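You operate a simulated robot arm through the tools that you are given. There is no shell and no other tool. Be economical: measure what you need, move in short steps, check, and stop when the job is done.

You are at the controls of a simulated robot arm. One attempt, no reset.

JOB
Fetch the blue brush from the grey shelf of the washer and set it on the tray on the top of the steel table. Take the silver sprocket and leave it on the yellow panel. Put the silver lamp on the slatted rack of the washer away on the top of the grey crates. Put three of the bottles from the top of the long bench on the slatted rack of the washer. Pull the upper table drawer open. Any order will do. Set down upright: silver lamp, bottle.

The check looks at the end state, three seconds after you hand in, the way a careful person would. Anything else that was tipped, shoved, dropped, spilled or broken makes it a failure.

ROBOT AND FRAMES
A 6-joint arm with a fingered hand on a trunk, on a base that drives. Base frame: it is fixed to the floor where the robot stands at the start and does not move with it; the origin is under the middle of the robot, x ahead of it, y to its left, z up. Units: cm, rad, N and s.
With the tool pointing down near the work surface it reaches from about 44 to 82 cm from the robot's upright axis, wherever it stands. Its first joint turns from -2.897 to 2.897 rad. Places, roughly: blue brush (10x4x5 cm) [50, 10, 90]; bottle [325, 25, 100]; bottle (7x7x19 cm) [290, 40, 100]; silver lamp (4x5x7 cm) [170, 30, 90]; silver sprocket (8x8x3 cm) [60, 40, 90]; slatted rack of the washer [170, 30, 90]; top of the grey crates [430, -100, 60]; tray (15x12x3 cm) [100, -370, 80]; upper table drawer [160, -440, 70]; yellow panel (20x15x2 cm) [110, -450, 90]. Payload 4 kg.
The TCP is the grasp point between the finger pads, 2 cm short of the fingertips. In the tool frame z runs along the fingers and y along their closing line. Largest opening 14 cm; the body of the gripper starts 5.4 cm behind the TCP. The gripper is a hand of 3 fingers: y runs from the thumb to the fingers, the wrist lies at [0, 0, -21.5] in the tool frame, and closing takes about 1.5 s.
Orientation is told as [roll, pitch, yaw] about the base's x, y, z axes, in that order, counted from this pose: with the fingers straight down and closing along the base's y, the tool's x points along the base's -x, its y along +y and its z along -z.

CONTROLS
- The arm moves only by the tool play_rows. Its argument "series" is a list of rows, each an object (a shift or turn left out is 0, a gripper value left out holds the last) with "offset": the shift along the base's x, y, z in cm, a list of three; "rotation": the turn, a rotation vector about the base's x, y, z in rad, a list of three. In form: [{"offset": [tx, ty, tz], "rotation": [ax, ay, az]}, ...]. A call has 1 to 10 rows; each row is the pose to reach, as a shift and turn from the pose commanded when the call began. "grip" is the closure, from 0 (fully open) to 1 (shut), set as the call begins (left out, the last holds). Each row takes 0.2 s and may step no farther than 5 cm and 0.15 rad from the row before; otherwise, or with a gripper value out of range, the whole call is refused. Where a pose cannot be reached the arm comes as near as it can. A force on the tool above 40 N (or 10 N above the force at the start of the call, whichever is more), or a blocked arm, ends the call early, and 0.2 s more pass. Each finger travels about 4.5 cm/s and halts on what it meets, pressing with about 22 N; the grip force reading is that of the motor and also rises with nothing between the fingers. The clock runs only during rows and for 0.2 s after the last one: add rows that repeat a pose to give the fingers time. The reply holds the time, the measured pose of the TCP, the force on the tool along the base axes, the opening and the grip force, in the units named above and with some noise, with the torque about the TCP (base axes, N m) and any sound that the robot's microphone picked up.
- Cameras (640 x 400 px; columns grow to the right, rows downward): "scene" is now at [5.75, 20.06, 155.07]; the picture's right is [0.12, -0.99, 0.00], its down [-0.76, -0.09, -0.65] and it looks along [0.64, 0.08, -0.76] (base axes); focal length 265 px, centre (320, 200). "wrist" rides on the gripper at [7.4, -4.3, -7.9] in the tool frame; the picture's right is [0.50, 0.87, 0.00], its down [-0.59, 0.34, -0.73] and it looks along [-0.64, 0.37, 0.68] (tool axes); focal length 275 px, centre (320, 200). There is no depth. A picture from a camera that has moved, and an enlarged one, comes with that camera's place and axes in the base frame and with its lens.
- snapshot(camera): a new picture of that camera. The clock stands still meanwhile.
- raise_lower(by): slides the trunk up (or, below 0, down) by that many cm; the arm and the scene camera ride with it, the base frame stays. It gives what a move gives, with no picture.
- base_move(legs): drives the robot by 1 to 6 legs, each [ahead, left, turn to the left] in cm, cm and rad, along the robot's own axes; the way and the turn of a leg run together, so that a leg with both is an arc; at most 150 cm and 3.142 rad a leg. The arm and the cameras ride along, it lands a little off, and it stops where it bumps. It gives what a move gives.
- finger_targets(finger1, finger2, thumb_bend): sets how far each is bent, from 0 (flat) to 1 (curled in); at 0.3 the hand is open as for a grip, at 0.7 the pads meet at the TCP. One left out holds its place. A second passes; each finger stops where it meets its share of the squeeze, and holds until it gets a number again. A gripper value or a shape takes the hand back. It gives what a move gives, with no picture; readings hold the bend of each and the force on the fingers (four entries, about 0 where the hand has none), thumb and palm.
- set_grasp(shape): the hand has 3 fingers and takes this shape, open, in about a second: jaw (thumb against the fingers, like two jaws); tri (thumb and two fingers); tip (a fingertip pinch); poke (one finger out to press); point (the index stretched); flat (the hand flat); cup (the hand cupped); fist (a fist). The gripper value then closes the fingers along that shape, each until it touches; the sizes above hold for jaw. It gives what a move gives, with no picture.
- pan_tilt(pan, tilt): turns the head with the scene camera to pan (to the left, within 2.094 rad either way) and tilt (down, from -0.506 to 1.204), counted from straight ahead of the robot. It gives what a move gives.
- zoom(camera, box): a new picture of the part [left, top, right, bottom] of that camera's present view, enlarged. The clock stands still meanwhile.
- hand_in(): hands the job in; it is judged then, once.

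Work in short steps. Places have to be worked out from the pictures, the camera data and where the tool is seen: move nearer, look again, correct. Check each grasp and each placing, and mend what went wrong. You have 196 turns and 182 pictures in all, those below and enlarged ones among them. Open the gripper and draw the arm clear of the work before you hand the job in, unless the task says otherwise; then end with one line.

The tools are called after ">>>" as a command line: name --argument value ..., lists and objects as JSON in quotes. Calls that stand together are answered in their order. play_rows: Moves the arm, as the interface text tells. Its arguments: {"type":"object","properties":{"series":{"type":"array"},"grip":{"type":"number"}},"required":["series"]} The other tools are called the same way: raise_lower (by) slides the trunk up or down; set_grasp (shape) gives the hand a shape; finger_targets (finger1, finger2, thumb_bend) moves the fingers one by one; base_move (legs) drives the base; pan_tilt (pan, tilt) turns the head that bears the scene camera; snapshot (camera) takes a picture; zoom (camera, box) takes an enlarged picture of a part of a camera's view; hand_in () hands the job in.

At the start:

```text
t: 0.0
ee_pos: [31.39, 28.24, 116.35]
orientation: [-0.001, -0.002, 0.001]
wrist_force: [0.0, -0.1, 0.1]
torque: [0.0, -0.02, 0.02]
opening: 14.0
grip_force: 0.0
shape: jaw
bend: [0.3, 0.3, 0.3]
finger forces: [0.0, 0.1, 0.0, 0.0, 0.0, 0.1]
trunk travel left (down, up): [-15.0, 44.0]
robot x, y, heading: [0.04, -0.0, 0.001]
head pan, tilt: [0.12, 0.866]
```

scene: 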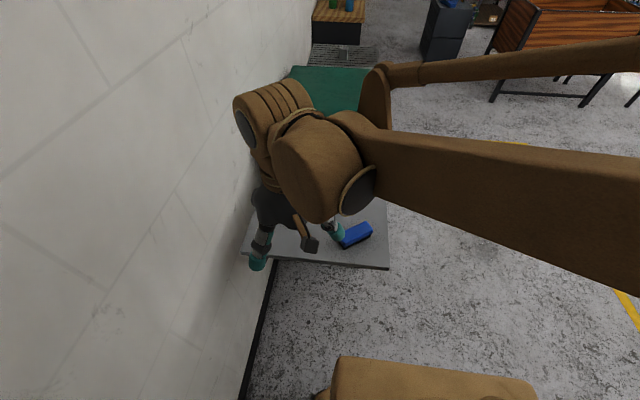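
wrist: 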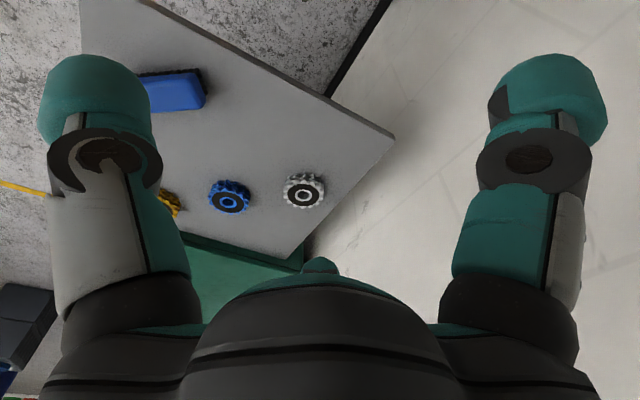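

I'll look around first, with the head turned to the workspaces.

>>> pan_tilt --pan -0.3 --tilt 0.35

>>> snapshot --camera "scene"

>>> pan_tilt --pan -1.3 --tilt 0.35

>>> snapshot --camera "scene"

```text
t: 0.9
ee_pos: [31.41, 28.22, 116.5]
orientation: [0.001, -0.001, 0.0]
wrist_force: [-0.6, -0.8, 0.5]
torque: [0.02, 0.0, 0.0]
opening: 13.96
grip_force: 0.1
shape: jaw
bend: [0.3, 0.3, 0.3]
finger forces: [0.0, 0.1, 0.0, 0.1, 0.0, 0.0]
trunk travel left (down, up): [-15.0, 44.0]
robot x, y, heading: [0.06, -0.16, -0.001]
head pan, tilt: [-0.3, 0.351]
```

```text
179 pictures are left
camera scene: at [6.97, 16.39, 159.55], right [-0.29, -0.96, 0.0], down [-0.33, 0.1, -0.94], along [0.9, -0.28, -0.34], focal length 265 px, centre (320, 200)
```

scene: 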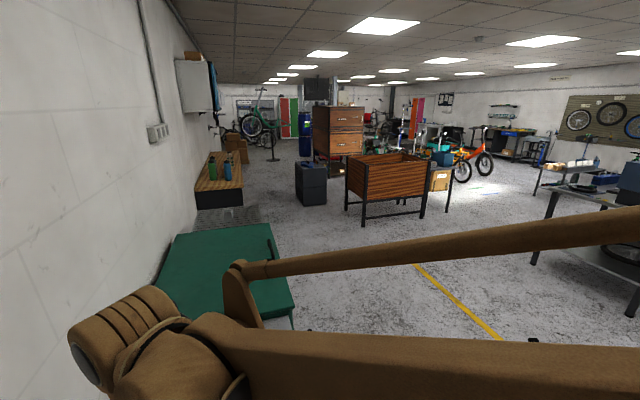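

```text
t: 2.2
ee_pos: [31.4, 28.29, 116.35]
orientation: [0.001, 0.0, 0.001]
wrist_force: [0.3, -0.7, 0.3]
torque: [0.03, 0.01, 0.0]
opening: 13.99
grip_force: 0.1
shape: jaw
bend: [0.3, 0.3, 0.3]
finger forces: [0.0, 0.0, 0.1, 0.0, 0.0, 0.0]
trunk travel left (down, up): [-15.0, 44.0]
robot x, y, heading: [0.03, -0.16, -0.002]
head pan, tilt: [-1.3, 0.351]
```

```text
178 pictures are left
camera scene: at [0.56, 10.16, 159.56], right [-0.96, -0.27, 0.0], down [-0.09, 0.33, -0.94], along [0.25, -0.9, -0.34], focal length 265 px, centre (320, 200)
```

scene: 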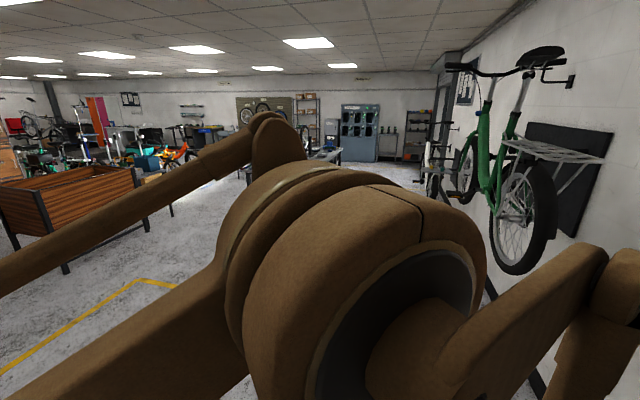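

The layout is clear: the shelf is at the near end of the washer and the rack at the far end. I move the hand over the brush to measure it.

>>> play_rows --series '[{"offset": [2.6, -3, -2]}, {"offset": [5.2, -6, -4]}, {"offset": [7.8, -9, -6]}, {"offset": [10.4, -12, -8]}, {"offset": [13, -14, -9]}]'

>>> snapshot --camera "wrist"

>>> pan_tilt --pan 0.3 --tilt 0.8

>>> snapshot --camera "scene"

```text
t: 3.4
ee_pos: [44.43, 14.16, 107.2]
orientation: [0.0, 0.002, -0.001]
wrist_force: [1.0, -2.1, 0.6]
torque: [0.01, -0.01, 0.01]
opening: 14.01
grip_force: 0.1
shape: jaw
bend: [0.3, 0.3, 0.3]
finger forces: [0.0, 0.0, 0.0, 0.0, 0.1, 0.0]
trunk travel left (down, up): [-15.0, 44.0]
robot x, y, heading: [-0.11, -0.2, -0.01]
head pan, tilt: [-1.3, 0.351]
```

```text
177 pictures are left
camera wrist: at [37.07, 9.94, 115.23], right [-0.5, 0.87, 0.0], down [0.59, 0.34, 0.73], along [0.64, 0.37, -0.68], focal length 275 px, centre (320, 200)
```

wrist: 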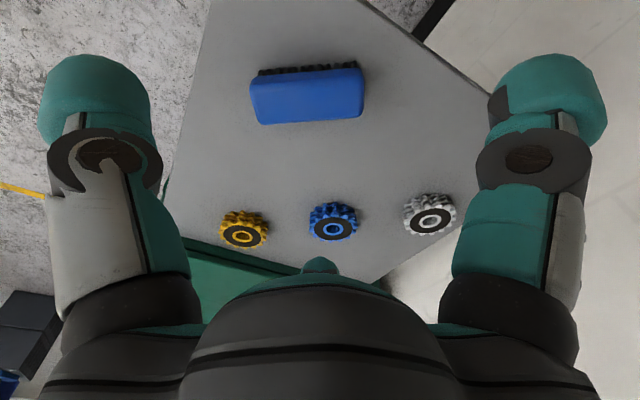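

```text
t: 5.1
ee_pos: [44.29, 14.29, 107.26]
orientation: [0.001, 0.0, 0.0]
wrist_force: [0.3, -0.6, -0.1]
torque: [-0.03, -0.03, 0.02]
opening: 13.97
grip_force: 0.1
shape: jaw
bend: [0.3, 0.3, 0.3]
finger forces: [0.1, 0.0, 0.0, 0.0, 0.0, 0.0]
trunk travel left (down, up): [-15.0, 44.0]
robot x, y, heading: [0.07, 0.07, 0.001]
head pan, tilt: [0.3, 0.799]
```

```text
176 pictures are left
camera scene: at [5.79, 21.51, 155.6], right [0.3, -0.96, 0.0], down [-0.69, -0.21, -0.7], along [0.67, 0.21, -0.72], focal length 265 px, centre (320, 200)
```

scene: 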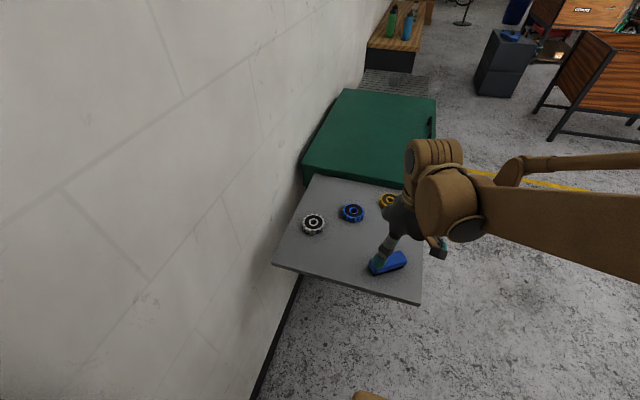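

Triangulating, the brush is centred at about [48.4, 15.2], with its long axis 32° off y, and the shelf is at z≈87. I rotate the hand to close across its width and come down above it.

>>> play_rows --series '[{"offset": [1, 0.2, -1.5], "rotation": [0, 0, -0.145]}, {"offset": [2, 0.4, -3], "rotation": [0, 0, -0.29]}, {"offset": [3, 0.6, -4.5], "rotation": [0, 0, -0.435]}, {"offset": [4, 0.9, -6], "rotation": [0, 0, -0.58]}, {"offset": [4, 0.9, -7], "rotation": [0, 0, -0.725]}, {"offset": [4, 0.9, -8], "rotation": [0, 0, -0.87]}, {"offset": [4, 0.9, -9], "rotation": [0, 0, -1.014]}, {"offset": [4, 0.9, -9], "rotation": [0, 0, -1.014]}]'

>>> snapshot --camera "wrist"

>>> snapshot --camera "scene"

```text
t: 6.9
ee_pos: [48.5, 15.1, 98.45]
orientation: [-0.002, 0.0, -1.015]
wrist_force: [1.3, -0.4, -0.5]
torque: [0.0, 0.01, 0.01]
opening: 13.98
grip_force: 0.1
shape: jaw
bend: [0.3, 0.3, 0.3]
finger forces: [0.0, 0.1, 0.1, 0.0, 0.0, 0.0]
trunk travel left (down, up): [-15.0, 44.0]
robot x, y, heading: [-0.43, 0.07, -0.003]
head pan, tilt: [0.3, 0.799]
```

```text
175 pictures are left
camera wrist: at [41.01, 19.16, 106.4], right [0.47, 0.88, 0.0], down [0.6, -0.32, 0.73], along [0.65, -0.35, -0.68], focal length 275 px, centre (320, 200)
```

wrist: 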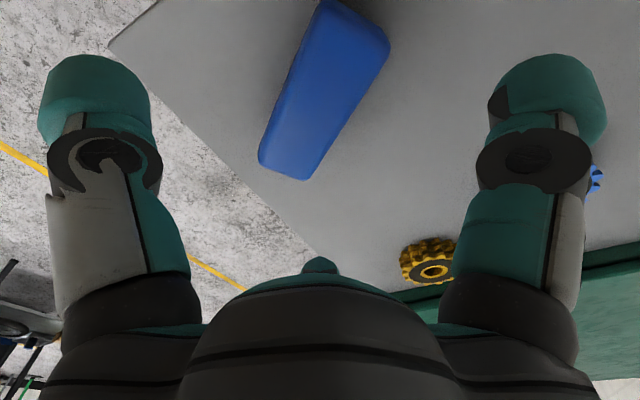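

```text
174 pictures are left
camera scene: at [5.78, 21.51, 155.6], right [0.3, -0.96, 0.0], down [-0.69, -0.21, -0.7], along [0.67, 0.21, -0.72], focal length 265 px, centre (320, 200)
```

scene: 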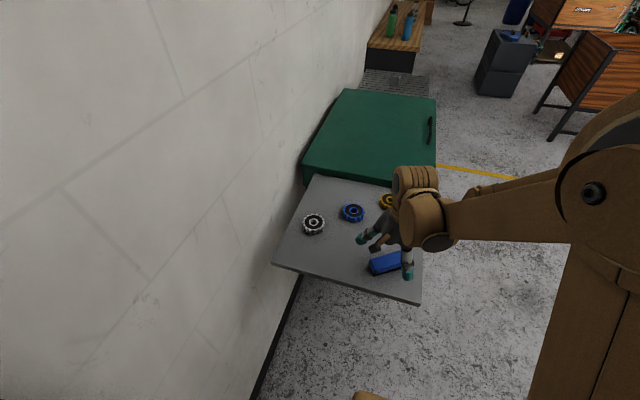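

The brush lies aligned between the fingers. I go straight down to z≈90 and close.

>>> play_rows --series '[{"offset": [-0.5, 0.3, -4]}, {"offset": [-0.5, 0.3, -8.3]}]'

>>> play_rows --series '[{"offset": [0, 0, 0]}, {"offset": [0, 0, 0]}, {"offset": [0, 0, 0]}, {"offset": [0, 0, 0]}, {"offset": [0, 0, 0]}, {"offset": [0, 0, 0]}, {"offset": [0, 0, 0]}, {"offset": [0, 0, 0]}]' --grip 1

>>> play_rows --series '[{"offset": [0, 0, 3]}, {"offset": [0, 0, 7]}, {"offset": [0, 0, 11]}]'

>>> snapshot --camera "wrist"

```text
t: 7.6
ee_pos: [47.94, 15.19, 90.13]
orientation: [0.001, 0.0, -1.013]
wrist_force: [2.8, 1.4, 26.3]
torque: [-0.08, 0.23, -0.04]
opening: 13.98
grip_force: 0.1
shape: jaw
bend: [0.29, 0.29, 0.29]
finger forces: [8.0, 7.0, 0.0, 0.0, 10.9, 0.0]
trunk travel left (down, up): [-15.0, 44.0]
robot x, y, heading: [-0.07, -0.23, -0.0]
head pan, tilt: [0.3, 0.799]
stopped in row 2: the force on the tool passed its limit at 50 N (the readings are from after the stop); the commanded pose is now the measured one
```

```text
t: 8.1
ee_pos: [47.87, 15.26, 90.41]
orientation: [0.004, -0.002, -1.014]
wrist_force: [2.9, 1.0, 52.3]
torque: [0.13, -0.34, 0.04]
opening: 13.83
grip_force: 22.2
shape: jaw
bend: [0.3, 0.3, 0.3]
finger forces: [17.8, 18.8, 0.0, 0.1, 14.5, 0.0]
trunk travel left (down, up): [-15.0, 44.0]
robot x, y, heading: [-0.15, -0.29, -0.004]
head pan, tilt: [0.3, 0.799]
stopped in row 2: the force on the tool passed its limit at 44 N (the readings are from after the stop); the commanded pose is now the measured one
```

```text
t: 8.8
ee_pos: [47.87, 15.22, 101.18]
orientation: [0.0, 0.0, -1.014]
wrist_force: [-0.5, -0.1, 0.4]
torque: [0.04, 0.0, 0.0]
opening: 8.0
grip_force: 22.4
shape: jaw
bend: [0.43, 0.43, 0.37]
finger forces: [0.0, 0.0, 0.1, 0.0, 0.0, 0.1]
trunk travel left (down, up): [-15.0, 44.0]
robot x, y, heading: [0.05, 0.07, -0.001]
head pan, tilt: [0.3, 0.799]
```

```text
173 pictures are left
camera wrist: at [40.43, 19.37, 109.1], right [0.47, 0.88, 0.0], down [0.6, -0.32, 0.74], along [0.65, -0.35, -0.68], focal length 275 px, centre (320, 200)
```

wrist: 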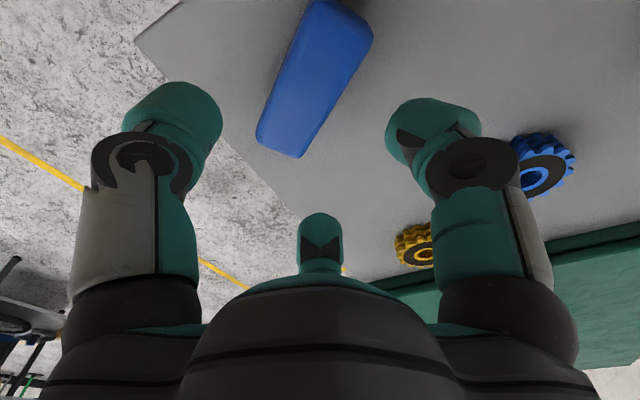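

The fingertips touched the shelf (top ≈88), so I must grip higher. I reopen, come down to z≈91.7 and close.

>>> play_rows --series '[{"offset": [0, 0, 0]}, {"offset": [0, 0, 0]}, {"offset": [0, 0, 0]}, {"offset": [0, 0, 0]}, {"offset": [0, 0, 0]}, {"offset": [0, 0, 0]}, {"offset": [0, 0, -4]}, {"offset": [0, 0, -8]}, {"offset": [0, 0, -9.4]}, {"offset": [0, 0, -9.4]}]' --grip 0

>>> play_rows --series '[{"offset": [0, 0, 0]}, {"offset": [0, 0, 0]}, {"offset": [0, 0, 0]}, {"offset": [0, 0, 0]}, {"offset": [0, 0, 0]}, {"offset": [0, 0, 0]}, {"offset": [0, 0, 0]}, {"offset": [0, 0, 0]}]' --grip 1

>>> snapshot --camera "wrist"

```text
t: 11.1
ee_pos: [48.1, 15.35, 91.67]
orientation: [0.001, 0.0, -1.013]
wrist_force: [0.5, 0.8, 0.8]
torque: [-0.03, -0.04, 0.03]
opening: 14.0
grip_force: 0.0
shape: jaw
bend: [0.3, 0.3, 0.3]
finger forces: [0.0, 0.0, 0.0, 0.0, 0.0, 0.0]
trunk travel left (down, up): [-15.0, 44.0]
robot x, y, heading: [0.06, 0.16, -0.001]
head pan, tilt: [0.3, 0.799]
```

```text
t: 12.8
ee_pos: [48.1, 15.23, 91.63]
orientation: [0.0, 0.0, -1.016]
wrist_force: [0.8, -0.4, 1.9]
torque: [-0.06, 0.07, 0.01]
opening: 5.08
grip_force: 21.8
shape: jaw
bend: [0.44, 0.43, 0.37]
finger forces: [16.5, 14.8, 0.0, 0.0, 30.5, 0.0]
trunk travel left (down, up): [-15.0, 44.0]
robot x, y, heading: [-0.25, 0.24, -0.001]
head pan, tilt: [0.3, 0.799]
```

```text
172 pictures are left
camera wrist: at [40.58, 19.33, 99.58], right [0.47, 0.88, 0.0], down [0.6, -0.32, 0.73], along [0.65, -0.35, -0.68], focal length 275 px, centre (320, 200)
```

wrist: 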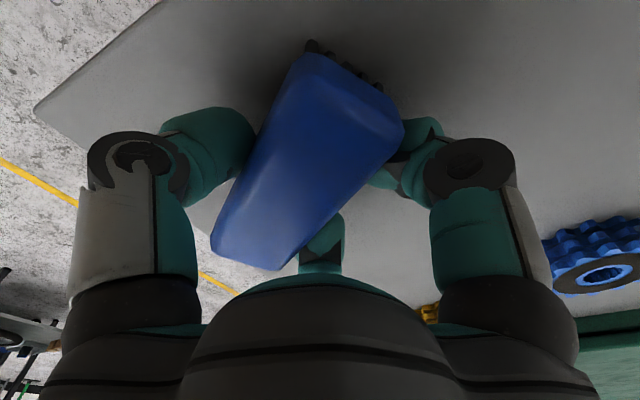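

All three digits press evenly on the brush. I lift it and check.

>>> play_rows --series '[{"offset": [0, 0, 3]}, {"offset": [0, 0, 7]}, {"offset": [0, 0, 11]}, {"offset": [-1, -2, 15]}, {"offset": [-2, -4, 19]}, {"offset": [-3, -6, 23]}]'

>>> snapshot --camera "wrist"

>>> pan_tilt --pan -1.5 --tilt 0.5

>>> snapshot --camera "scene"

```text
t: 14.2
ee_pos: [45.04, 9.14, 114.76]
orientation: [0.002, 0.001, -1.015]
wrist_force: [-0.6, -0.8, -0.8]
torque: [0.03, -0.02, -0.01]
opening: 5.04
grip_force: 21.7
shape: jaw
bend: [0.44, 0.44, 0.37]
finger forces: [15.8, 14.2, 0.0, 0.0, 30.2, 0.0]
trunk travel left (down, up): [-15.0, 44.0]
robot x, y, heading: [-0.1, 0.1, -0.002]
head pan, tilt: [0.3, 0.799]
```

```text
171 pictures are left
camera wrist: at [37.57, 13.2, 122.77], right [0.47, 0.88, 0.0], down [0.6, -0.32, 0.74], along [0.65, -0.35, -0.68], focal length 275 px, centre (320, 200)
```

wrist: 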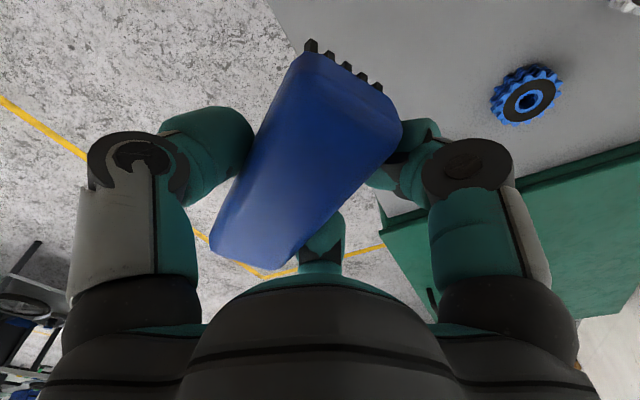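

```text
t: 16.1
ee_pos: [45.26, 9.17, 114.64]
orientation: [0.001, 0.001, -1.014]
wrist_force: [0.6, -0.6, -0.3]
torque: [0.0, 0.02, -0.03]
opening: 5.02
grip_force: 22.3
shape: jaw
bend: [0.44, 0.44, 0.37]
finger forces: [16.0, 14.2, 0.0, 0.0, 30.1, 0.1]
trunk travel left (down, up): [-15.0, 44.0]
robot x, y, heading: [-0.11, 0.01, -0.001]
head pan, tilt: [-1.499, 0.499]
```

```text
170 pictures are left
camera scene: at [-1.23, 10.06, 158.19], right [-1.0, -0.07, 0.0], down [-0.03, 0.48, -0.88], along [0.06, -0.88, -0.48], focal length 265 px, centre (320, 200)
```

scene: 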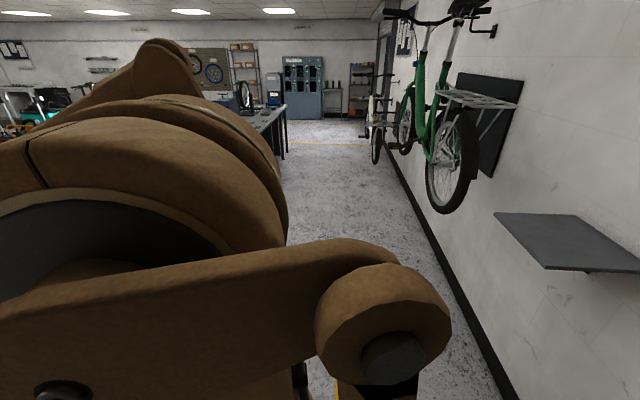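

The brush is firmly held. I turn right and drive toward the steel table, then look.

>>> base_move --legs '[[0, 0, -1.57], [150, 0, 0], [40, 0, 0]]'

>>> pan_tilt --pan 0.45 --tilt 0.4

>>> snapshot --camera "scene"

```text
t: 29.4
ee_pos: [-1.64, -233.21, 114.78]
orientation: [0.001, 0.001, -2.629]
wrist_force: [-0.3, 0.9, -1.0]
torque: [0.02, 0.01, 0.0]
opening: 4.99
grip_force: 22.2
shape: jaw
bend: [0.45, 0.44, 0.37]
finger forces: [14.8, 13.2, 0.0, 0.0, 27.9, 0.0]
trunk travel left (down, up): [-15.0, 44.0]
robot x, y, heading: [-8.43, -187.36, -1.621]
head pan, tilt: [-1.499, 0.499]
```

```text
t: 31.3
ee_pos: [-1.46, -233.16, 114.72]
orientation: [0.0, 0.0, -2.631]
wrist_force: [0.6, 0.3, -1.3]
torque: [0.02, -0.04, -0.02]
opening: 4.96
grip_force: 21.6
shape: jaw
bend: [0.45, 0.44, 0.37]
finger forces: [14.8, 13.1, 0.0, 0.0, 27.9, 0.0]
trunk travel left (down, up): [-15.0, 44.0]
robot x, y, heading: [-8.9, -187.44, -1.622]
head pan, tilt: [0.45, 0.4]
```

```text
169 pictures are left
camera scene: at [14.12, -194.95, 159.1], right [-0.92, -0.39, 0.0], down [-0.15, 0.36, -0.92], along [0.36, -0.85, -0.39], focal length 265 px, centre (320, 200)
```

scene: 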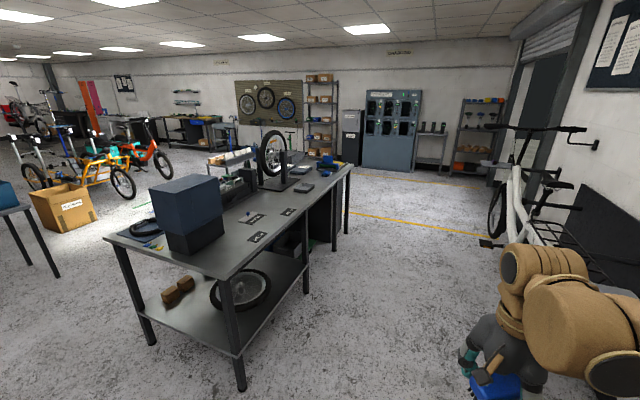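

The table spans roughly x 90–176, y −270 to −472. I zoom in on its far part to identify the tray, panel and drawer.

>>> zoom --camera "scene" --box '[220, 120, 380, 220]'

```text
4.00 times, centred on (300, 170) of scene
camera zoom: at [14.12, -194.95, 159.1], right [-0.92, -0.39, 0.0], down [-0.15, 0.36, -0.92], along [0.36, -0.85, -0.39], focal length 1060 px, centre (400, 320)
```

zoom: 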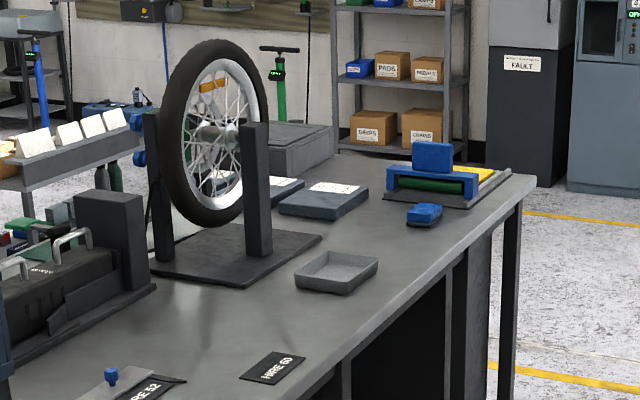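

The tray is near [107, −381], with the wheel stand right behind it (x>118). I drive to about [38, −372] and turn to face +x.

>>> base_move --legs '[[120, 50, 0], [60, 6, 0]]'

>>> base_move --legs '[[0, 0, 1.62]]'

>>> pan_tilt --pan 0 --tilt 0.6

>>> snapshot --camera "scene"

>>> snapshot --camera "wrist"

```text
t: 40.8
ee_pos: [51.99, -414.04, 114.78]
orientation: [-0.001, 0.0, -2.59]
wrist_force: [0.8, 0.3, -0.6]
torque: [0.04, -0.01, 0.01]
opening: 4.96
grip_force: 21.8
shape: jaw
bend: [0.45, 0.44, 0.37]
finger forces: [14.9, 13.2, 0.0, 0.0, 28.0, 0.1]
trunk travel left (down, up): [-15.0, 44.0]
robot x, y, heading: [42.76, -368.83, -1.579]
head pan, tilt: [0.45, 0.4]
```

```text
t: 45.1
ee_pos: [87.69, -357.61, 114.74]
orientation: [0.002, 0.0, -0.971]
wrist_force: [0.8, 0.5, -0.6]
torque: [0.04, -0.05, 0.02]
opening: 4.96
grip_force: 21.8
shape: jaw
bend: [0.45, 0.44, 0.37]
finger forces: [13.7, 12.0, 0.0, 0.0, 25.8, 0.0]
trunk travel left (down, up): [-15.0, 44.0]
robot x, y, heading: [42.92, -368.69, 0.047]
head pan, tilt: [0.45, 0.4]
```

```text
t: 46.0
ee_pos: [87.76, -357.77, 114.81]
orientation: [0.0, 0.001, -0.972]
wrist_force: [-0.9, -0.1, -0.8]
torque: [0.0, -0.03, -0.02]
opening: 4.96
grip_force: 21.8
shape: jaw
bend: [0.45, 0.44, 0.37]
finger forces: [13.8, 12.1, 0.0, 0.1, 25.7, 0.0]
trunk travel left (down, up): [-15.0, 44.0]
robot x, y, heading: [42.98, -369.14, 0.047]
head pan, tilt: [0.0, 0.6]
```

```text
167 pictures are left
camera scene: at [49.1, -349.39, 157.29], right [0.04, -1.0, 0.0], down [-0.56, -0.02, -0.83], along [0.82, 0.04, -0.56], focal length 265 px, centre (320, 200)
```

scene: 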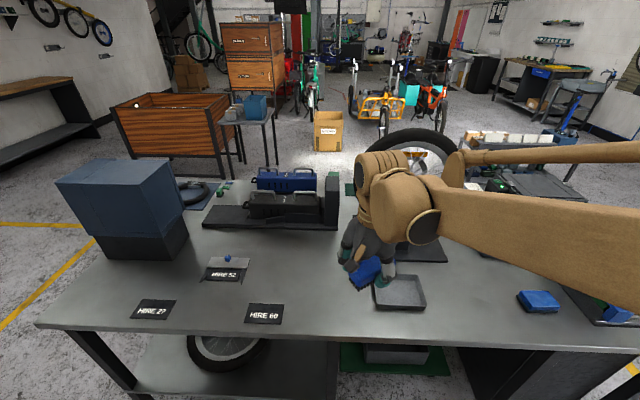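

```text
166 pictures are left
camera wrist: at [80.04, -353.94, 122.69], right [0.43, 0.9, 0.0], down [0.61, -0.29, 0.73], along [0.66, -0.32, -0.68], focal length 275 px, centre (320, 200)
```

wrist: 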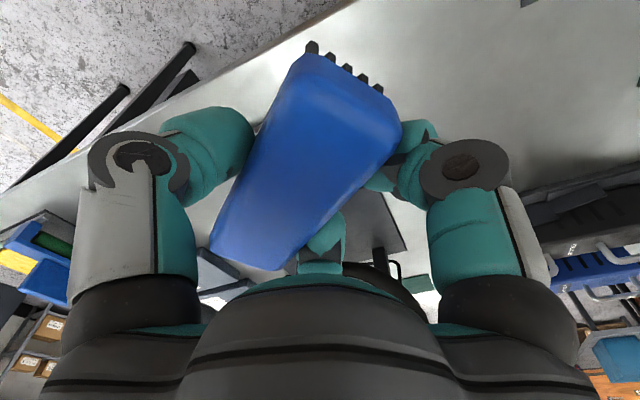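

The tray is at about [106, −374], long side along y. I move partway over it and turn the brush parallel to y.

>>> play_rows --series '[{"offset": [2.5, -3, -1], "rotation": [0, 0, -0.12]}, {"offset": [5, -6, -2], "rotation": [0, 0, -0.24]}, {"offset": [7.5, -9, -3], "rotation": [0, 0, -0.36]}, {"offset": [10, -12, -4], "rotation": [0, 0, -0.48]}, {"offset": [12.3, -14.3, -5], "rotation": [0, 0, -0.6]}, {"offset": [12.3, -14.3, -5], "rotation": [0, 0, -0.6]}]'

>>> snapshot --camera "wrist"

>>> snapshot --camera "scene"

```text
t: 47.4
ee_pos: [99.61, -371.92, 109.74]
orientation: [0.0, -0.002, -1.572]
wrist_force: [0.8, -0.3, -0.7]
torque: [-0.01, 0.01, 0.03]
opening: 4.95
grip_force: 21.9
shape: jaw
bend: [0.45, 0.44, 0.37]
finger forces: [13.8, 11.9, 0.0, 0.0, 25.8, 0.0]
trunk travel left (down, up): [-15.0, 44.0]
robot x, y, heading: [42.89, -368.69, 0.047]
head pan, tilt: [0.0, 0.6]
```

```text
165 pictures are left
camera wrist: at [95.42, -364.5, 117.77], right [0.87, 0.5, 0.0], down [0.34, -0.59, 0.74], along [0.37, -0.64, -0.68], focal length 275 px, centre (320, 200)
```

wrist: 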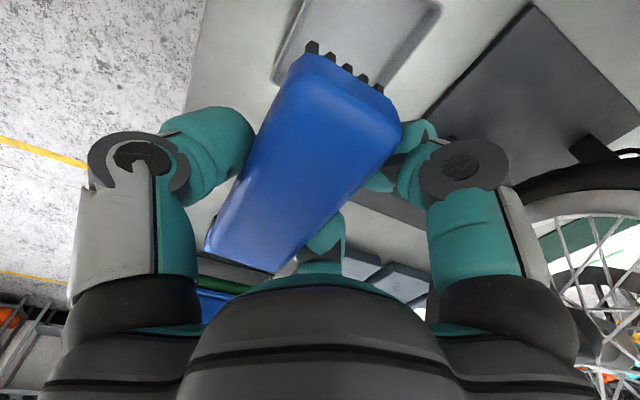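

```text
164 pictures are left
camera scene: at [49.08, -349.39, 157.28], right [0.04, -1.0, 0.0], down [-0.56, -0.02, -0.82], along [0.82, 0.04, -0.57], focal length 265 px, centre (320, 200)
```

scene: 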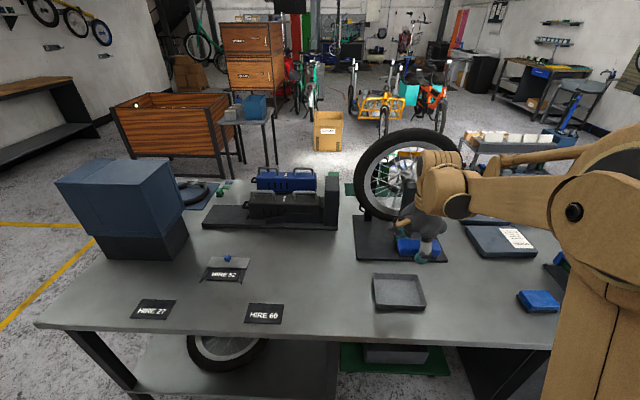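

The tray spans x 98–110.5 and y −381 to −365. I centre over it at [104.5, −373] and come down to z≈91.

>>> play_rows --series '[{"offset": [2.5, -0.5, -4]}, {"offset": [4.9, -1.1, -8]}, {"offset": [4.9, -1.1, -12]}, {"offset": [4.9, -1.1, -16]}, {"offset": [4.9, -1.1, -19]}, {"offset": [4.9, -1.1, -19]}]'

>>> zoom --camera "scene" --box '[320, 200, 480, 300]'

>>> snapshot --camera "wrist"

```text
t: 48.8
ee_pos: [104.98, -373.29, 90.83]
orientation: [-0.001, 0.001, -1.571]
wrist_force: [0.4, -1.3, -0.8]
torque: [0.0, -0.01, 0.01]
opening: 4.92
grip_force: 22.8
shape: jaw
bend: [0.45, 0.44, 0.37]
finger forces: [13.8, 12.2, 0.0, 0.0, 26.1, 0.0]
trunk travel left (down, up): [-15.0, 44.0]
robot x, y, heading: [42.79, -369.08, 0.042]
head pan, tilt: [0.0, 0.6]
```

```text
4.00 times, centred on (400, 250) of scene
camera zoom: at [49.11, -349.41, 157.29], right [0.04, -1.0, 0.0], down [-0.56, -0.02, -0.82], along [0.82, 0.04, -0.57], focal length 1060 px, centre (0, 0)
```

zoom: 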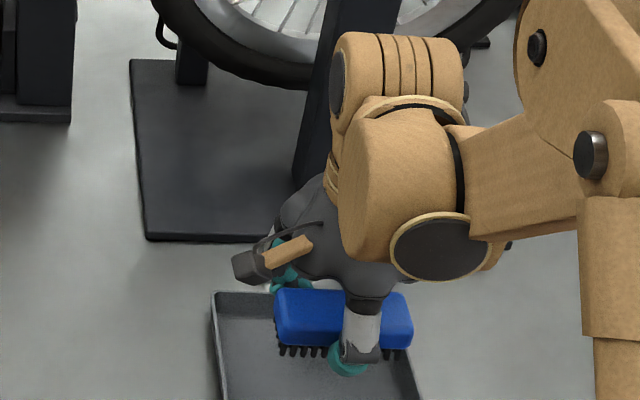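

```text
162 pictures are left
camera wrist: at [100.77, -365.85, 98.88], right [0.87, 0.5, 0.0], down [0.34, -0.59, 0.73], along [0.37, -0.64, -0.68], focal length 275 px, centre (320, 200)
```

wrist: 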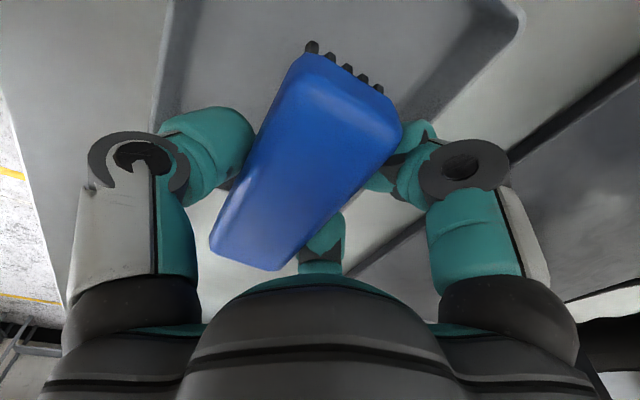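

The brush is centred over the tray. I lower it slowly, watching for contact.

>>> play_rows --series '[{"offset": [-0.8, 0, -2]}, {"offset": [-0.8, 0, -4]}, {"offset": [-0.8, 0, -5]}, {"offset": [-0.8, 0, -5]}]'

>>> play_rows --series '[{"offset": [0, 0, -0.4]}, {"offset": [0, 0, -0.8]}, {"offset": [0, 0, -0.8]}]'

>>> zoom --camera "scene" --box '[340, 220, 460, 320]'

```text
t: 49.5
ee_pos: [104.29, -373.11, 86.98]
orientation: [0.004, -0.002, -1.57]
wrist_force: [3.7, -0.2, 26.0]
torque: [0.03, 0.51, 0.0]
opening: 5.23
grip_force: 21.9
shape: jaw
bend: [0.45, 0.44, 0.36]
finger forces: [19.5, 17.6, 0.1, 0.0, 33.6, 0.0]
trunk travel left (down, up): [-15.0, 44.0]
robot x, y, heading: [43.01, -368.6, 0.042]
head pan, tilt: [0.0, 0.6]
stopped in row 3: the force on the tool passed its limit at 46 N (the readings are from after the stop); the commanded pose is now the measured one
```

```text
t: 49.8
ee_pos: [104.29, -373.14, 87.06]
orientation: [0.007, 0.0, -1.569]
wrist_force: [1.9, -0.1, 32.6]
torque: [0.0, 0.65, -0.02]
opening: 5.28
grip_force: 22.0
shape: jaw
bend: [0.45, 0.44, 0.36]
finger forces: [19.7, 17.8, 0.1, 0.0, 35.6, 0.0]
trunk travel left (down, up): [-15.0, 44.0]
robot x, y, heading: [43.0, -368.85, 0.044]
head pan, tilt: [0.0, 0.6]
stopped in row 1: the force on the tool passed its limit at 46 N (the readings are from after the stop); the commanded pose is now the measured one
```

```text
4.00 times, centred on (400, 270) of scene
camera zoom: at [48.85, -349.38, 157.31], right [0.04, -1.0, 0.0], down [-0.56, -0.02, -0.83], along [0.83, 0.04, -0.56], focal length 1060 px, centre (0, -80)
```

zoom: 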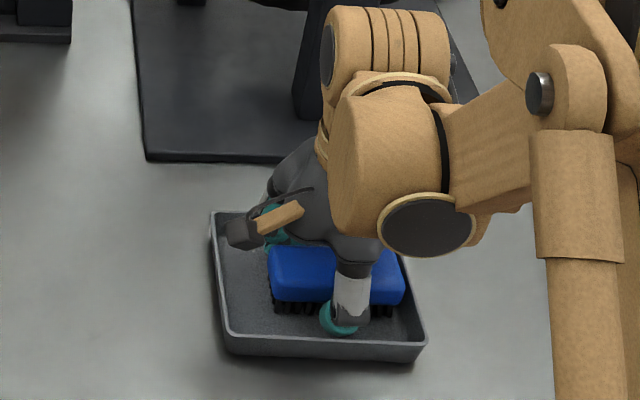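

The brush touches the tray floor at z≈87. I ease up a hair and open only partway so the fingers clear the rim.

>>> play_rows --series '[{"offset": [0, 0, 0.2]}, {"offset": [0, 0, 0.2]}, {"offset": [0, 0, 0.2]}, {"offset": [0, 0, 0.2]}, {"offset": [0, 0, 0.2]}]' --grip 0.45

>>> play_rows --series '[{"offset": [0, 0, 2]}, {"offset": [0, 0, 5]}, {"offset": [-0.5, 0, 9]}, {"offset": [-1, 0, 13.5]}, {"offset": [-4, 2, 17]}, {"offset": [-8, 4, 19]}, {"offset": [-12, 5, 20]}, {"offset": [-16, 5, 21]}]'

>>> snapshot --camera "scene"

```text
t: 51.0
ee_pos: [104.43, -373.27, 86.89]
orientation: [0.004, 0.0, -1.571]
wrist_force: [-0.5, 0.0, 0.0]
torque: [-0.02, 0.01, 0.03]
opening: 7.64
grip_force: 0.1
shape: jaw
bend: [0.32, 0.32, 0.31]
finger forces: [0.1, 0.1, 0.0, 0.1, 0.0, 0.0]
trunk travel left (down, up): [-15.0, 44.0]
robot x, y, heading: [43.16, -368.49, 0.045]
head pan, tilt: [0.0, 0.6]
```

```text
refused: row 5 steps farther than a row can; nothing moved
```

```text
160 pictures are left
camera scene: at [49.15, -349.41, 157.28], right [0.04, -1.0, 0.0], down [-0.56, -0.02, -0.82], along [0.82, 0.04, -0.57], focal length 265 px, centre (320, 200)
```

scene: 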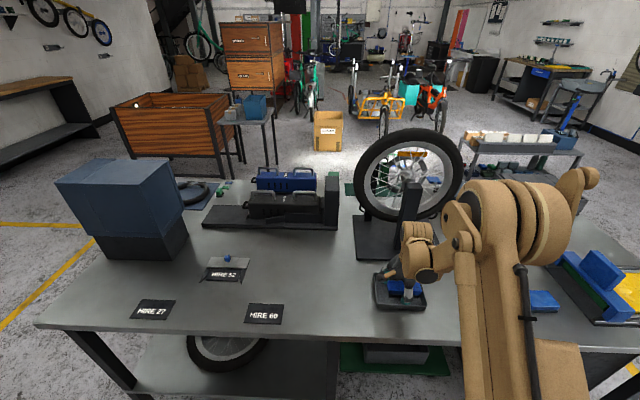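

Released. I rise and draw back with smaller steps.

>>> play_rows --series '[{"offset": [0, 0, 2]}, {"offset": [0, 0, 5]}, {"offset": [-0.5, 0, 9]}, {"offset": [-1, 0, 13.5]}, {"offset": [-4, 1, 16]}, {"offset": [-8, 2, 18]}, {"offset": [-12, 2, 20]}, {"offset": [-16, 2, 22]}]'

>>> pan_tilt --pan -0.4 --tilt 0.7

>>> snapshot --camera "scene"

```text
t: 52.8
ee_pos: [88.21, -371.08, 108.98]
orientation: [0.005, 0.0, -1.571]
wrist_force: [0.3, 0.7, 0.0]
torque: [-0.02, 0.02, 0.01]
opening: 7.64
grip_force: 0.0
shape: jaw
bend: [0.32, 0.32, 0.31]
finger forces: [0.0, 0.0, 0.0, 0.0, 0.0, 0.0]
trunk travel left (down, up): [-15.0, 44.0]
robot x, y, heading: [42.94, -368.92, 0.042]
head pan, tilt: [0.0, 0.6]
```

```text
t: 53.7
ee_pos: [88.5, -371.06, 108.87]
orientation: [0.004, 0.002, -1.57]
wrist_force: [-0.9, 0.9, -0.7]
torque: [-0.01, -0.01, 0.02]
opening: 7.69
grip_force: 0.0
shape: jaw
bend: [0.32, 0.32, 0.31]
finger forces: [0.0, 0.0, 0.0, 0.1, 0.1, 0.0]
trunk travel left (down, up): [-15.0, 44.0]
robot x, y, heading: [42.82, -368.76, 0.043]
head pan, tilt: [-0.4, 0.7]
```

```text
159 pictures are left
camera scene: at [48.28, -352.75, 156.42], right [-0.35, -0.94, 0.0], down [-0.6, 0.22, -0.76], along [0.72, -0.27, -0.64], focal length 265 px, centre (320, 200)
```

scene: 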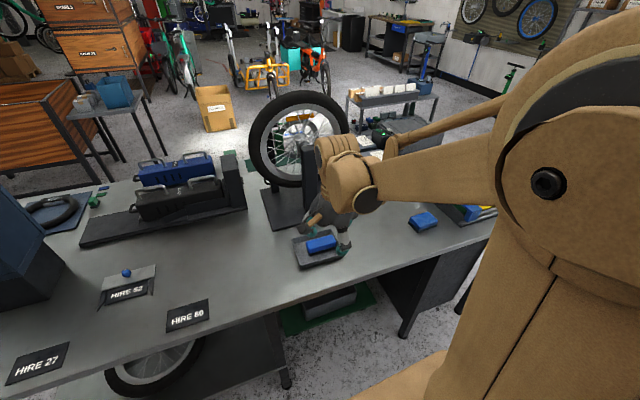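

The brush lies in the tray. Next I scout the panel and the drawer: back off, sidestep toward y≈−430 and look.

>>> base_move --legs '[[-15, 0, 0], [0, -60, 0]]'

>>> pan_tilt --pan 0.1 --tilt 0.6

>>> snapshot --camera "scene"

>>> snapshot --camera "wrist"

```text
t: 58.1
ee_pos: [76.41, -431.93, 108.93]
orientation: [0.003, 0.001, -1.564]
wrist_force: [0.3, 0.1, -0.3]
torque: [-0.01, -0.01, 0.02]
opening: 7.66
grip_force: 0.0
shape: jaw
bend: [0.32, 0.32, 0.31]
finger forces: [0.0, 0.1, 0.0, 0.0, 0.1, 0.0]
trunk travel left (down, up): [-15.0, 44.0]
robot x, y, heading: [30.92, -429.66, 0.05]
head pan, tilt: [-0.4, 0.7]
```

```text
t: 59.0
ee_pos: [76.42, -431.84, 108.9]
orientation: [0.003, 0.0, -1.566]
wrist_force: [0.7, -0.5, 0.1]
torque: [0.05, 0.0, 0.01]
opening: 7.67
grip_force: 0.0
shape: jaw
bend: [0.32, 0.32, 0.31]
finger forces: [0.1, 0.0, 0.0, 0.0, 0.0, 0.0]
trunk travel left (down, up): [-15.0, 44.0]
robot x, y, heading: [31.0, -429.59, 0.051]
head pan, tilt: [0.099, 0.6]
```

```text
158 pictures are left
camera scene: at [36.84, -409.45, 157.28], right [0.15, -0.99, 0.0], down [-0.56, -0.08, -0.82], along [0.82, 0.12, -0.57], focal length 265 px, centre (320, 200)
```

scene: 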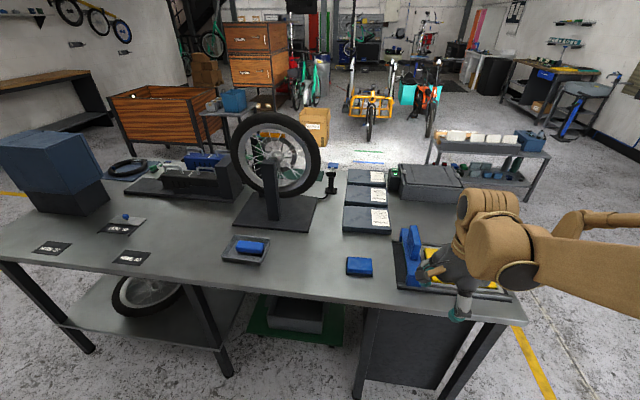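

```text
157 pictures are left
camera wrist: at [72.02, -424.43, 116.93], right [0.86, 0.5, 0.0], down [0.34, -0.59, 0.74], along [0.37, -0.63, -0.68], focal length 275 px, centre (320, 200)
```

wrist: 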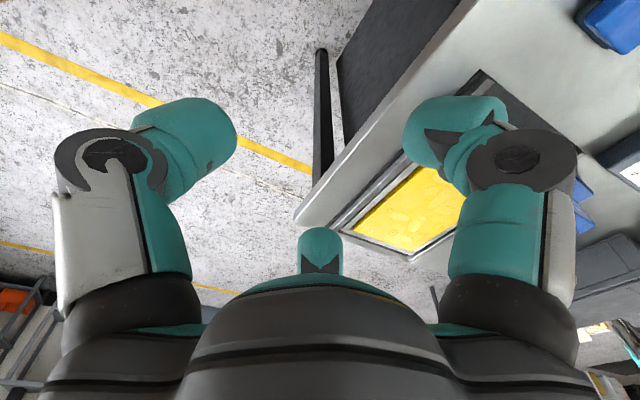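

The cabinet shows its back on this side, so the drawer faces +x. I sidestep past the table's end (y≈−475) to look for a way round.

>>> base_move --legs '[[0, -85, 0]]'

>>> pan_tilt --pan 0.15 --tilt 0.45

>>> snapshot --camera "scene"

>>> snapshot --camera "wrist"

```text
t: 63.6
ee_pos: [80.04, -518.38, 109.03]
orientation: [0.004, 0.001, -1.576]
wrist_force: [-1.3, 0.5, -0.6]
torque: [0.03, -0.03, 0.02]
opening: 7.66
grip_force: 0.1
shape: jaw
bend: [0.32, 0.32, 0.31]
finger forces: [0.0, 0.1, 0.0, 0.0, 0.0, 0.0]
trunk travel left (down, up): [-15.0, 44.0]
robot x, y, heading: [34.36, -515.99, 0.038]
head pan, tilt: [0.099, 0.6]
```

```text
t: 64.3
ee_pos: [79.99, -518.19, 108.95]
orientation: [0.003, 0.0, -1.575]
wrist_force: [-0.8, -0.2, 0.3]
torque: [-0.03, 0.04, 0.0]
opening: 7.68
grip_force: 0.1
shape: jaw
bend: [0.32, 0.32, 0.31]
finger forces: [0.0, 0.0, 0.1, 0.1, 0.0, 0.0]
trunk travel left (down, up): [-15.0, 44.0]
robot x, y, heading: [34.46, -515.9, 0.034]
head pan, tilt: [0.15, 0.45]
```

```text
156 pictures are left
camera scene: at [41.03, -494.98, 158.64], right [0.19, -0.98, 0.0], down [-0.43, -0.08, -0.9], along [0.88, 0.17, -0.44], focal length 265 px, centre (320, 200)
```

scene: 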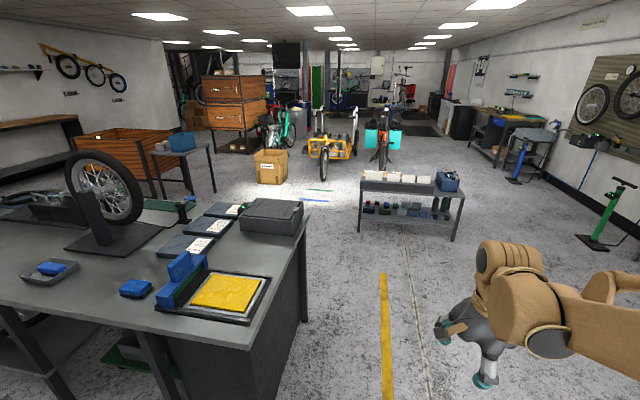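

```text
155 pictures are left
camera wrist: at [75.79, -510.82, 116.93], right [0.87, 0.5, 0.0], down [0.33, -0.59, 0.74], along [0.37, -0.64, -0.68], focal length 275 px, centre (320, 200)
```

wrist: 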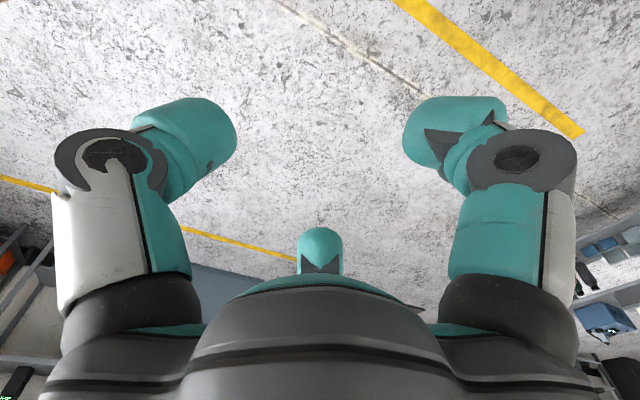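

The way round the end is clear (trolley starts at x≈289, y<−489). I drive round to the +x side of the table and turn to face the drawers.

>>> base_move --legs '[[150, 0, 0], [70, 0, 0], [0, 65, 0], [0, 0, 3.1]]'

>>> pan_tilt --pan 0 --tilt 0.7

>>> snapshot --camera "scene"

```text
t: 85.7
ee_pos: [207.97, -438.98, 109.0]
orientation: [0.002, -0.002, 1.558]
wrist_force: [-0.8, 0.0, 0.4]
torque: [0.01, -0.01, -0.03]
opening: 7.67
grip_force: 0.0
shape: jaw
bend: [0.32, 0.32, 0.31]
finger forces: [0.0, 0.1, 0.1, 0.1, 0.1, 0.0]
trunk travel left (down, up): [-15.0, 44.0]
robot x, y, heading: [253.16, -441.83, -3.11]
head pan, tilt: [0.15, 0.45]
```

```text
t: 86.5
ee_pos: [207.92, -438.92, 109.04]
orientation: [0.004, -0.003, 1.557]
wrist_force: [0.4, 0.1, -0.2]
torque: [0.04, -0.02, -0.01]
opening: 7.65
grip_force: 0.0
shape: jaw
bend: [0.32, 0.32, 0.31]
finger forces: [0.0, 0.0, 0.1, 0.0, 0.0, 0.0]
trunk travel left (down, up): [-15.0, 44.0]
robot x, y, heading: [253.59, -441.79, -3.114]
head pan, tilt: [0.0, 0.7]
```

```text
154 pictures are left
camera scene: at [247.37, -460.99, 156.43], right [-0.03, 1.0, 0.0], down [0.64, 0.02, -0.77], along [-0.76, -0.02, -0.64], focal length 265 px, centre (320, 200)
```

scene: 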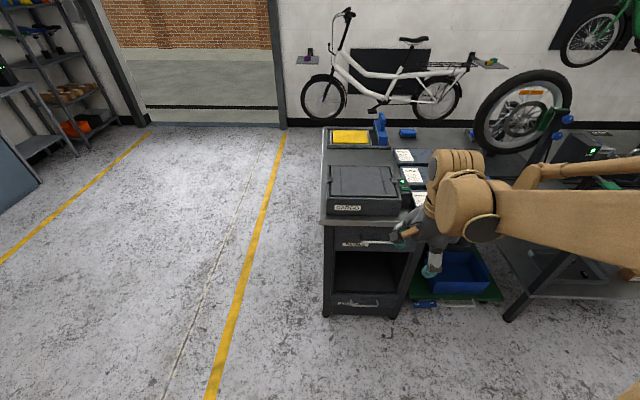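

>>> zoom --camera "scene" --box '[300, 200, 460, 325]'

```text
3.20 times, centred on (380, 262) of scene
camera zoom: at [247.37, -460.99, 156.43], right [-0.03, 1.0, 0.0], down [0.64, 0.02, -0.77], along [-0.76, -0.02, -0.64], focal length 848 px, centre (128, 0)
```

zoom: 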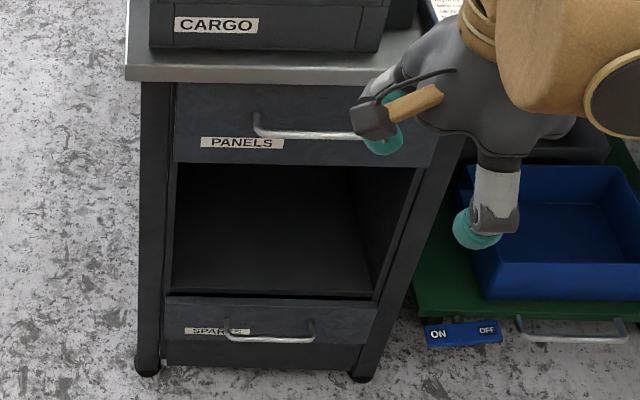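

The upper drawer ("PANELS") has a bar handle around [175, −439, 73.5]. I'll approach with the hand pointing horizontally, closing vertically: first back up, lower the trunk, and stretch the arm.

>>> base_move --legs '[[-22, 0, 0]]'

>>> raise_lower --by -12

>>> play_rows --series '[{"offset": [-4, 0, 0]}, {"offset": [-8, 0, 0], "rotation": [0, 0.1, 0]}, {"offset": [-12, 0, -1], "rotation": [0, 0.24, 0]}, {"offset": [-16, 0, -2], "rotation": [0, 0.38, 0]}, {"offset": [-20, 0, -4], "rotation": [0, 0.52, 0]}, {"offset": [-23, 0, -6], "rotation": [0, 0.66, 0]}, {"offset": [-25, 0, -8], "rotation": [0, 0.8, 0]}, {"offset": [-27, 0, -10], "rotation": [0, 0.94, 0]}]' --grip 0.3

```text
t: 88.2
ee_pos: [230.15, -438.4, 109.02]
orientation: [0.004, -0.001, 1.56]
wrist_force: [0.9, 0.0, 0.1]
torque: [-0.01, 0.03, -0.02]
opening: 7.64
grip_force: 0.1
shape: jaw
bend: [0.32, 0.32, 0.31]
finger forces: [0.0, 0.0, 0.0, 0.0, 0.0, 0.0]
trunk travel left (down, up): [-15.0, 44.0]
robot x, y, heading: [275.34, -441.51, -3.11]
head pan, tilt: [0.0, 0.7]
```

```text
t: 89.7
ee_pos: [230.08, -438.47, 97.04]
orientation: [0.003, -0.001, 1.56]
wrist_force: [0.5, 1.4, 0.1]
torque: [0.01, 0.01, -0.02]
opening: 7.68
grip_force: 0.1
shape: jaw
bend: [0.32, 0.32, 0.31]
finger forces: [0.0, 0.0, 0.0, 0.1, 0.0, 0.1]
trunk travel left (down, up): [-3.0, 56.0]
robot x, y, heading: [275.18, -441.44, -3.114]
head pan, tilt: [0.0, 0.7]
```

```text
t: 91.5
ee_pos: [203.1, -438.41, 86.96]
orientation: [0.946, 0.008, 1.564]
wrist_force: [-1.3, 0.3, -0.7]
torque: [-0.02, -0.01, 0.04]
opening: 9.76
grip_force: 0.1
shape: jaw
bend: [0.27, 0.27, 0.25]
finger forces: [0.0, 0.0, 0.1, 0.0, 0.0, 0.0]
trunk travel left (down, up): [-3.0, 56.0]
robot x, y, heading: [275.75, -441.15, -3.107]
head pan, tilt: [0.0, 0.7]
```

Good. I continue tilting to near horizontal, drop to handle height and look.

>>> play_rows --series '[{"offset": [0, 0, -3], "rotation": [0, 0.13, 0]}, {"offset": [0, 0, -7], "rotation": [0, 0.26, 0]}, {"offset": [0, 0, -11], "rotation": [0, 0.39, 0]}, {"offset": [0, 0, -13.5], "rotation": [0, 0.45, 0]}, {"offset": [0, 0, -13.5], "rotation": [0, 0.45, 0]}]'

>>> snapshot --camera "scene"

>>> snapshot --camera "wrist"

```text
t: 92.7
ee_pos: [198.24, -438.0, 75.02]
orientation: [1.395, 0.011, 1.568]
wrist_force: [-0.3, -0.6, 0.3]
torque: [-0.02, 0.0, 0.0]
opening: 9.8
grip_force: 0.0
shape: jaw
bend: [0.27, 0.27, 0.25]
finger forces: [0.1, 0.0, 0.1, 0.0, 0.0, 0.1]
out of reach, approached as far as the arm can: row 2, 3, 4, 5
trunk travel left (down, up): [-3.0, 56.0]
robot x, y, heading: [275.85, -441.18, -3.113]
head pan, tilt: [0.0, 0.7]
```

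```text
152 pictures are left
camera scene: at [269.6, -460.31, 144.42], right [-0.03, 1.0, 0.0], down [0.64, 0.02, -0.76], along [-0.76, -0.02, -0.64], focal length 265 px, centre (320, 200)
```

scene: 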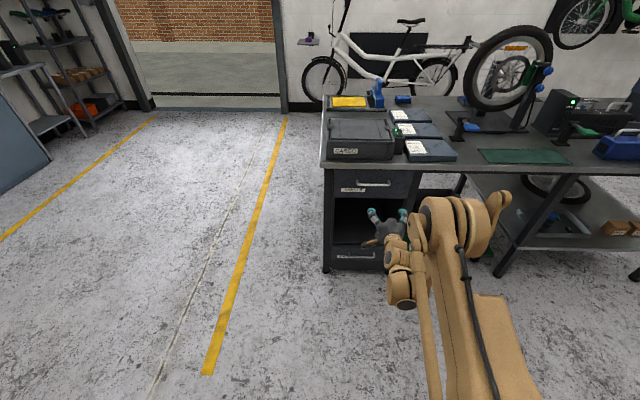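

```text
151 pictures are left
camera wrist: at [206.82, -445.57, 72.19], right [-0.15, -0.49, 0.86], down [0.67, 0.59, 0.46], along [-0.73, 0.64, 0.24], focal length 275 px, centre (320, 200)
```

wrist: 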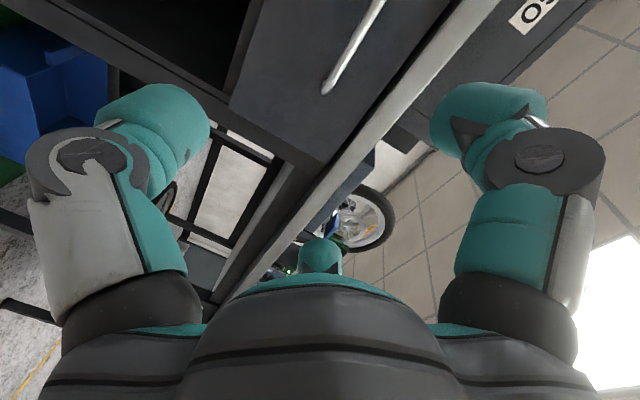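

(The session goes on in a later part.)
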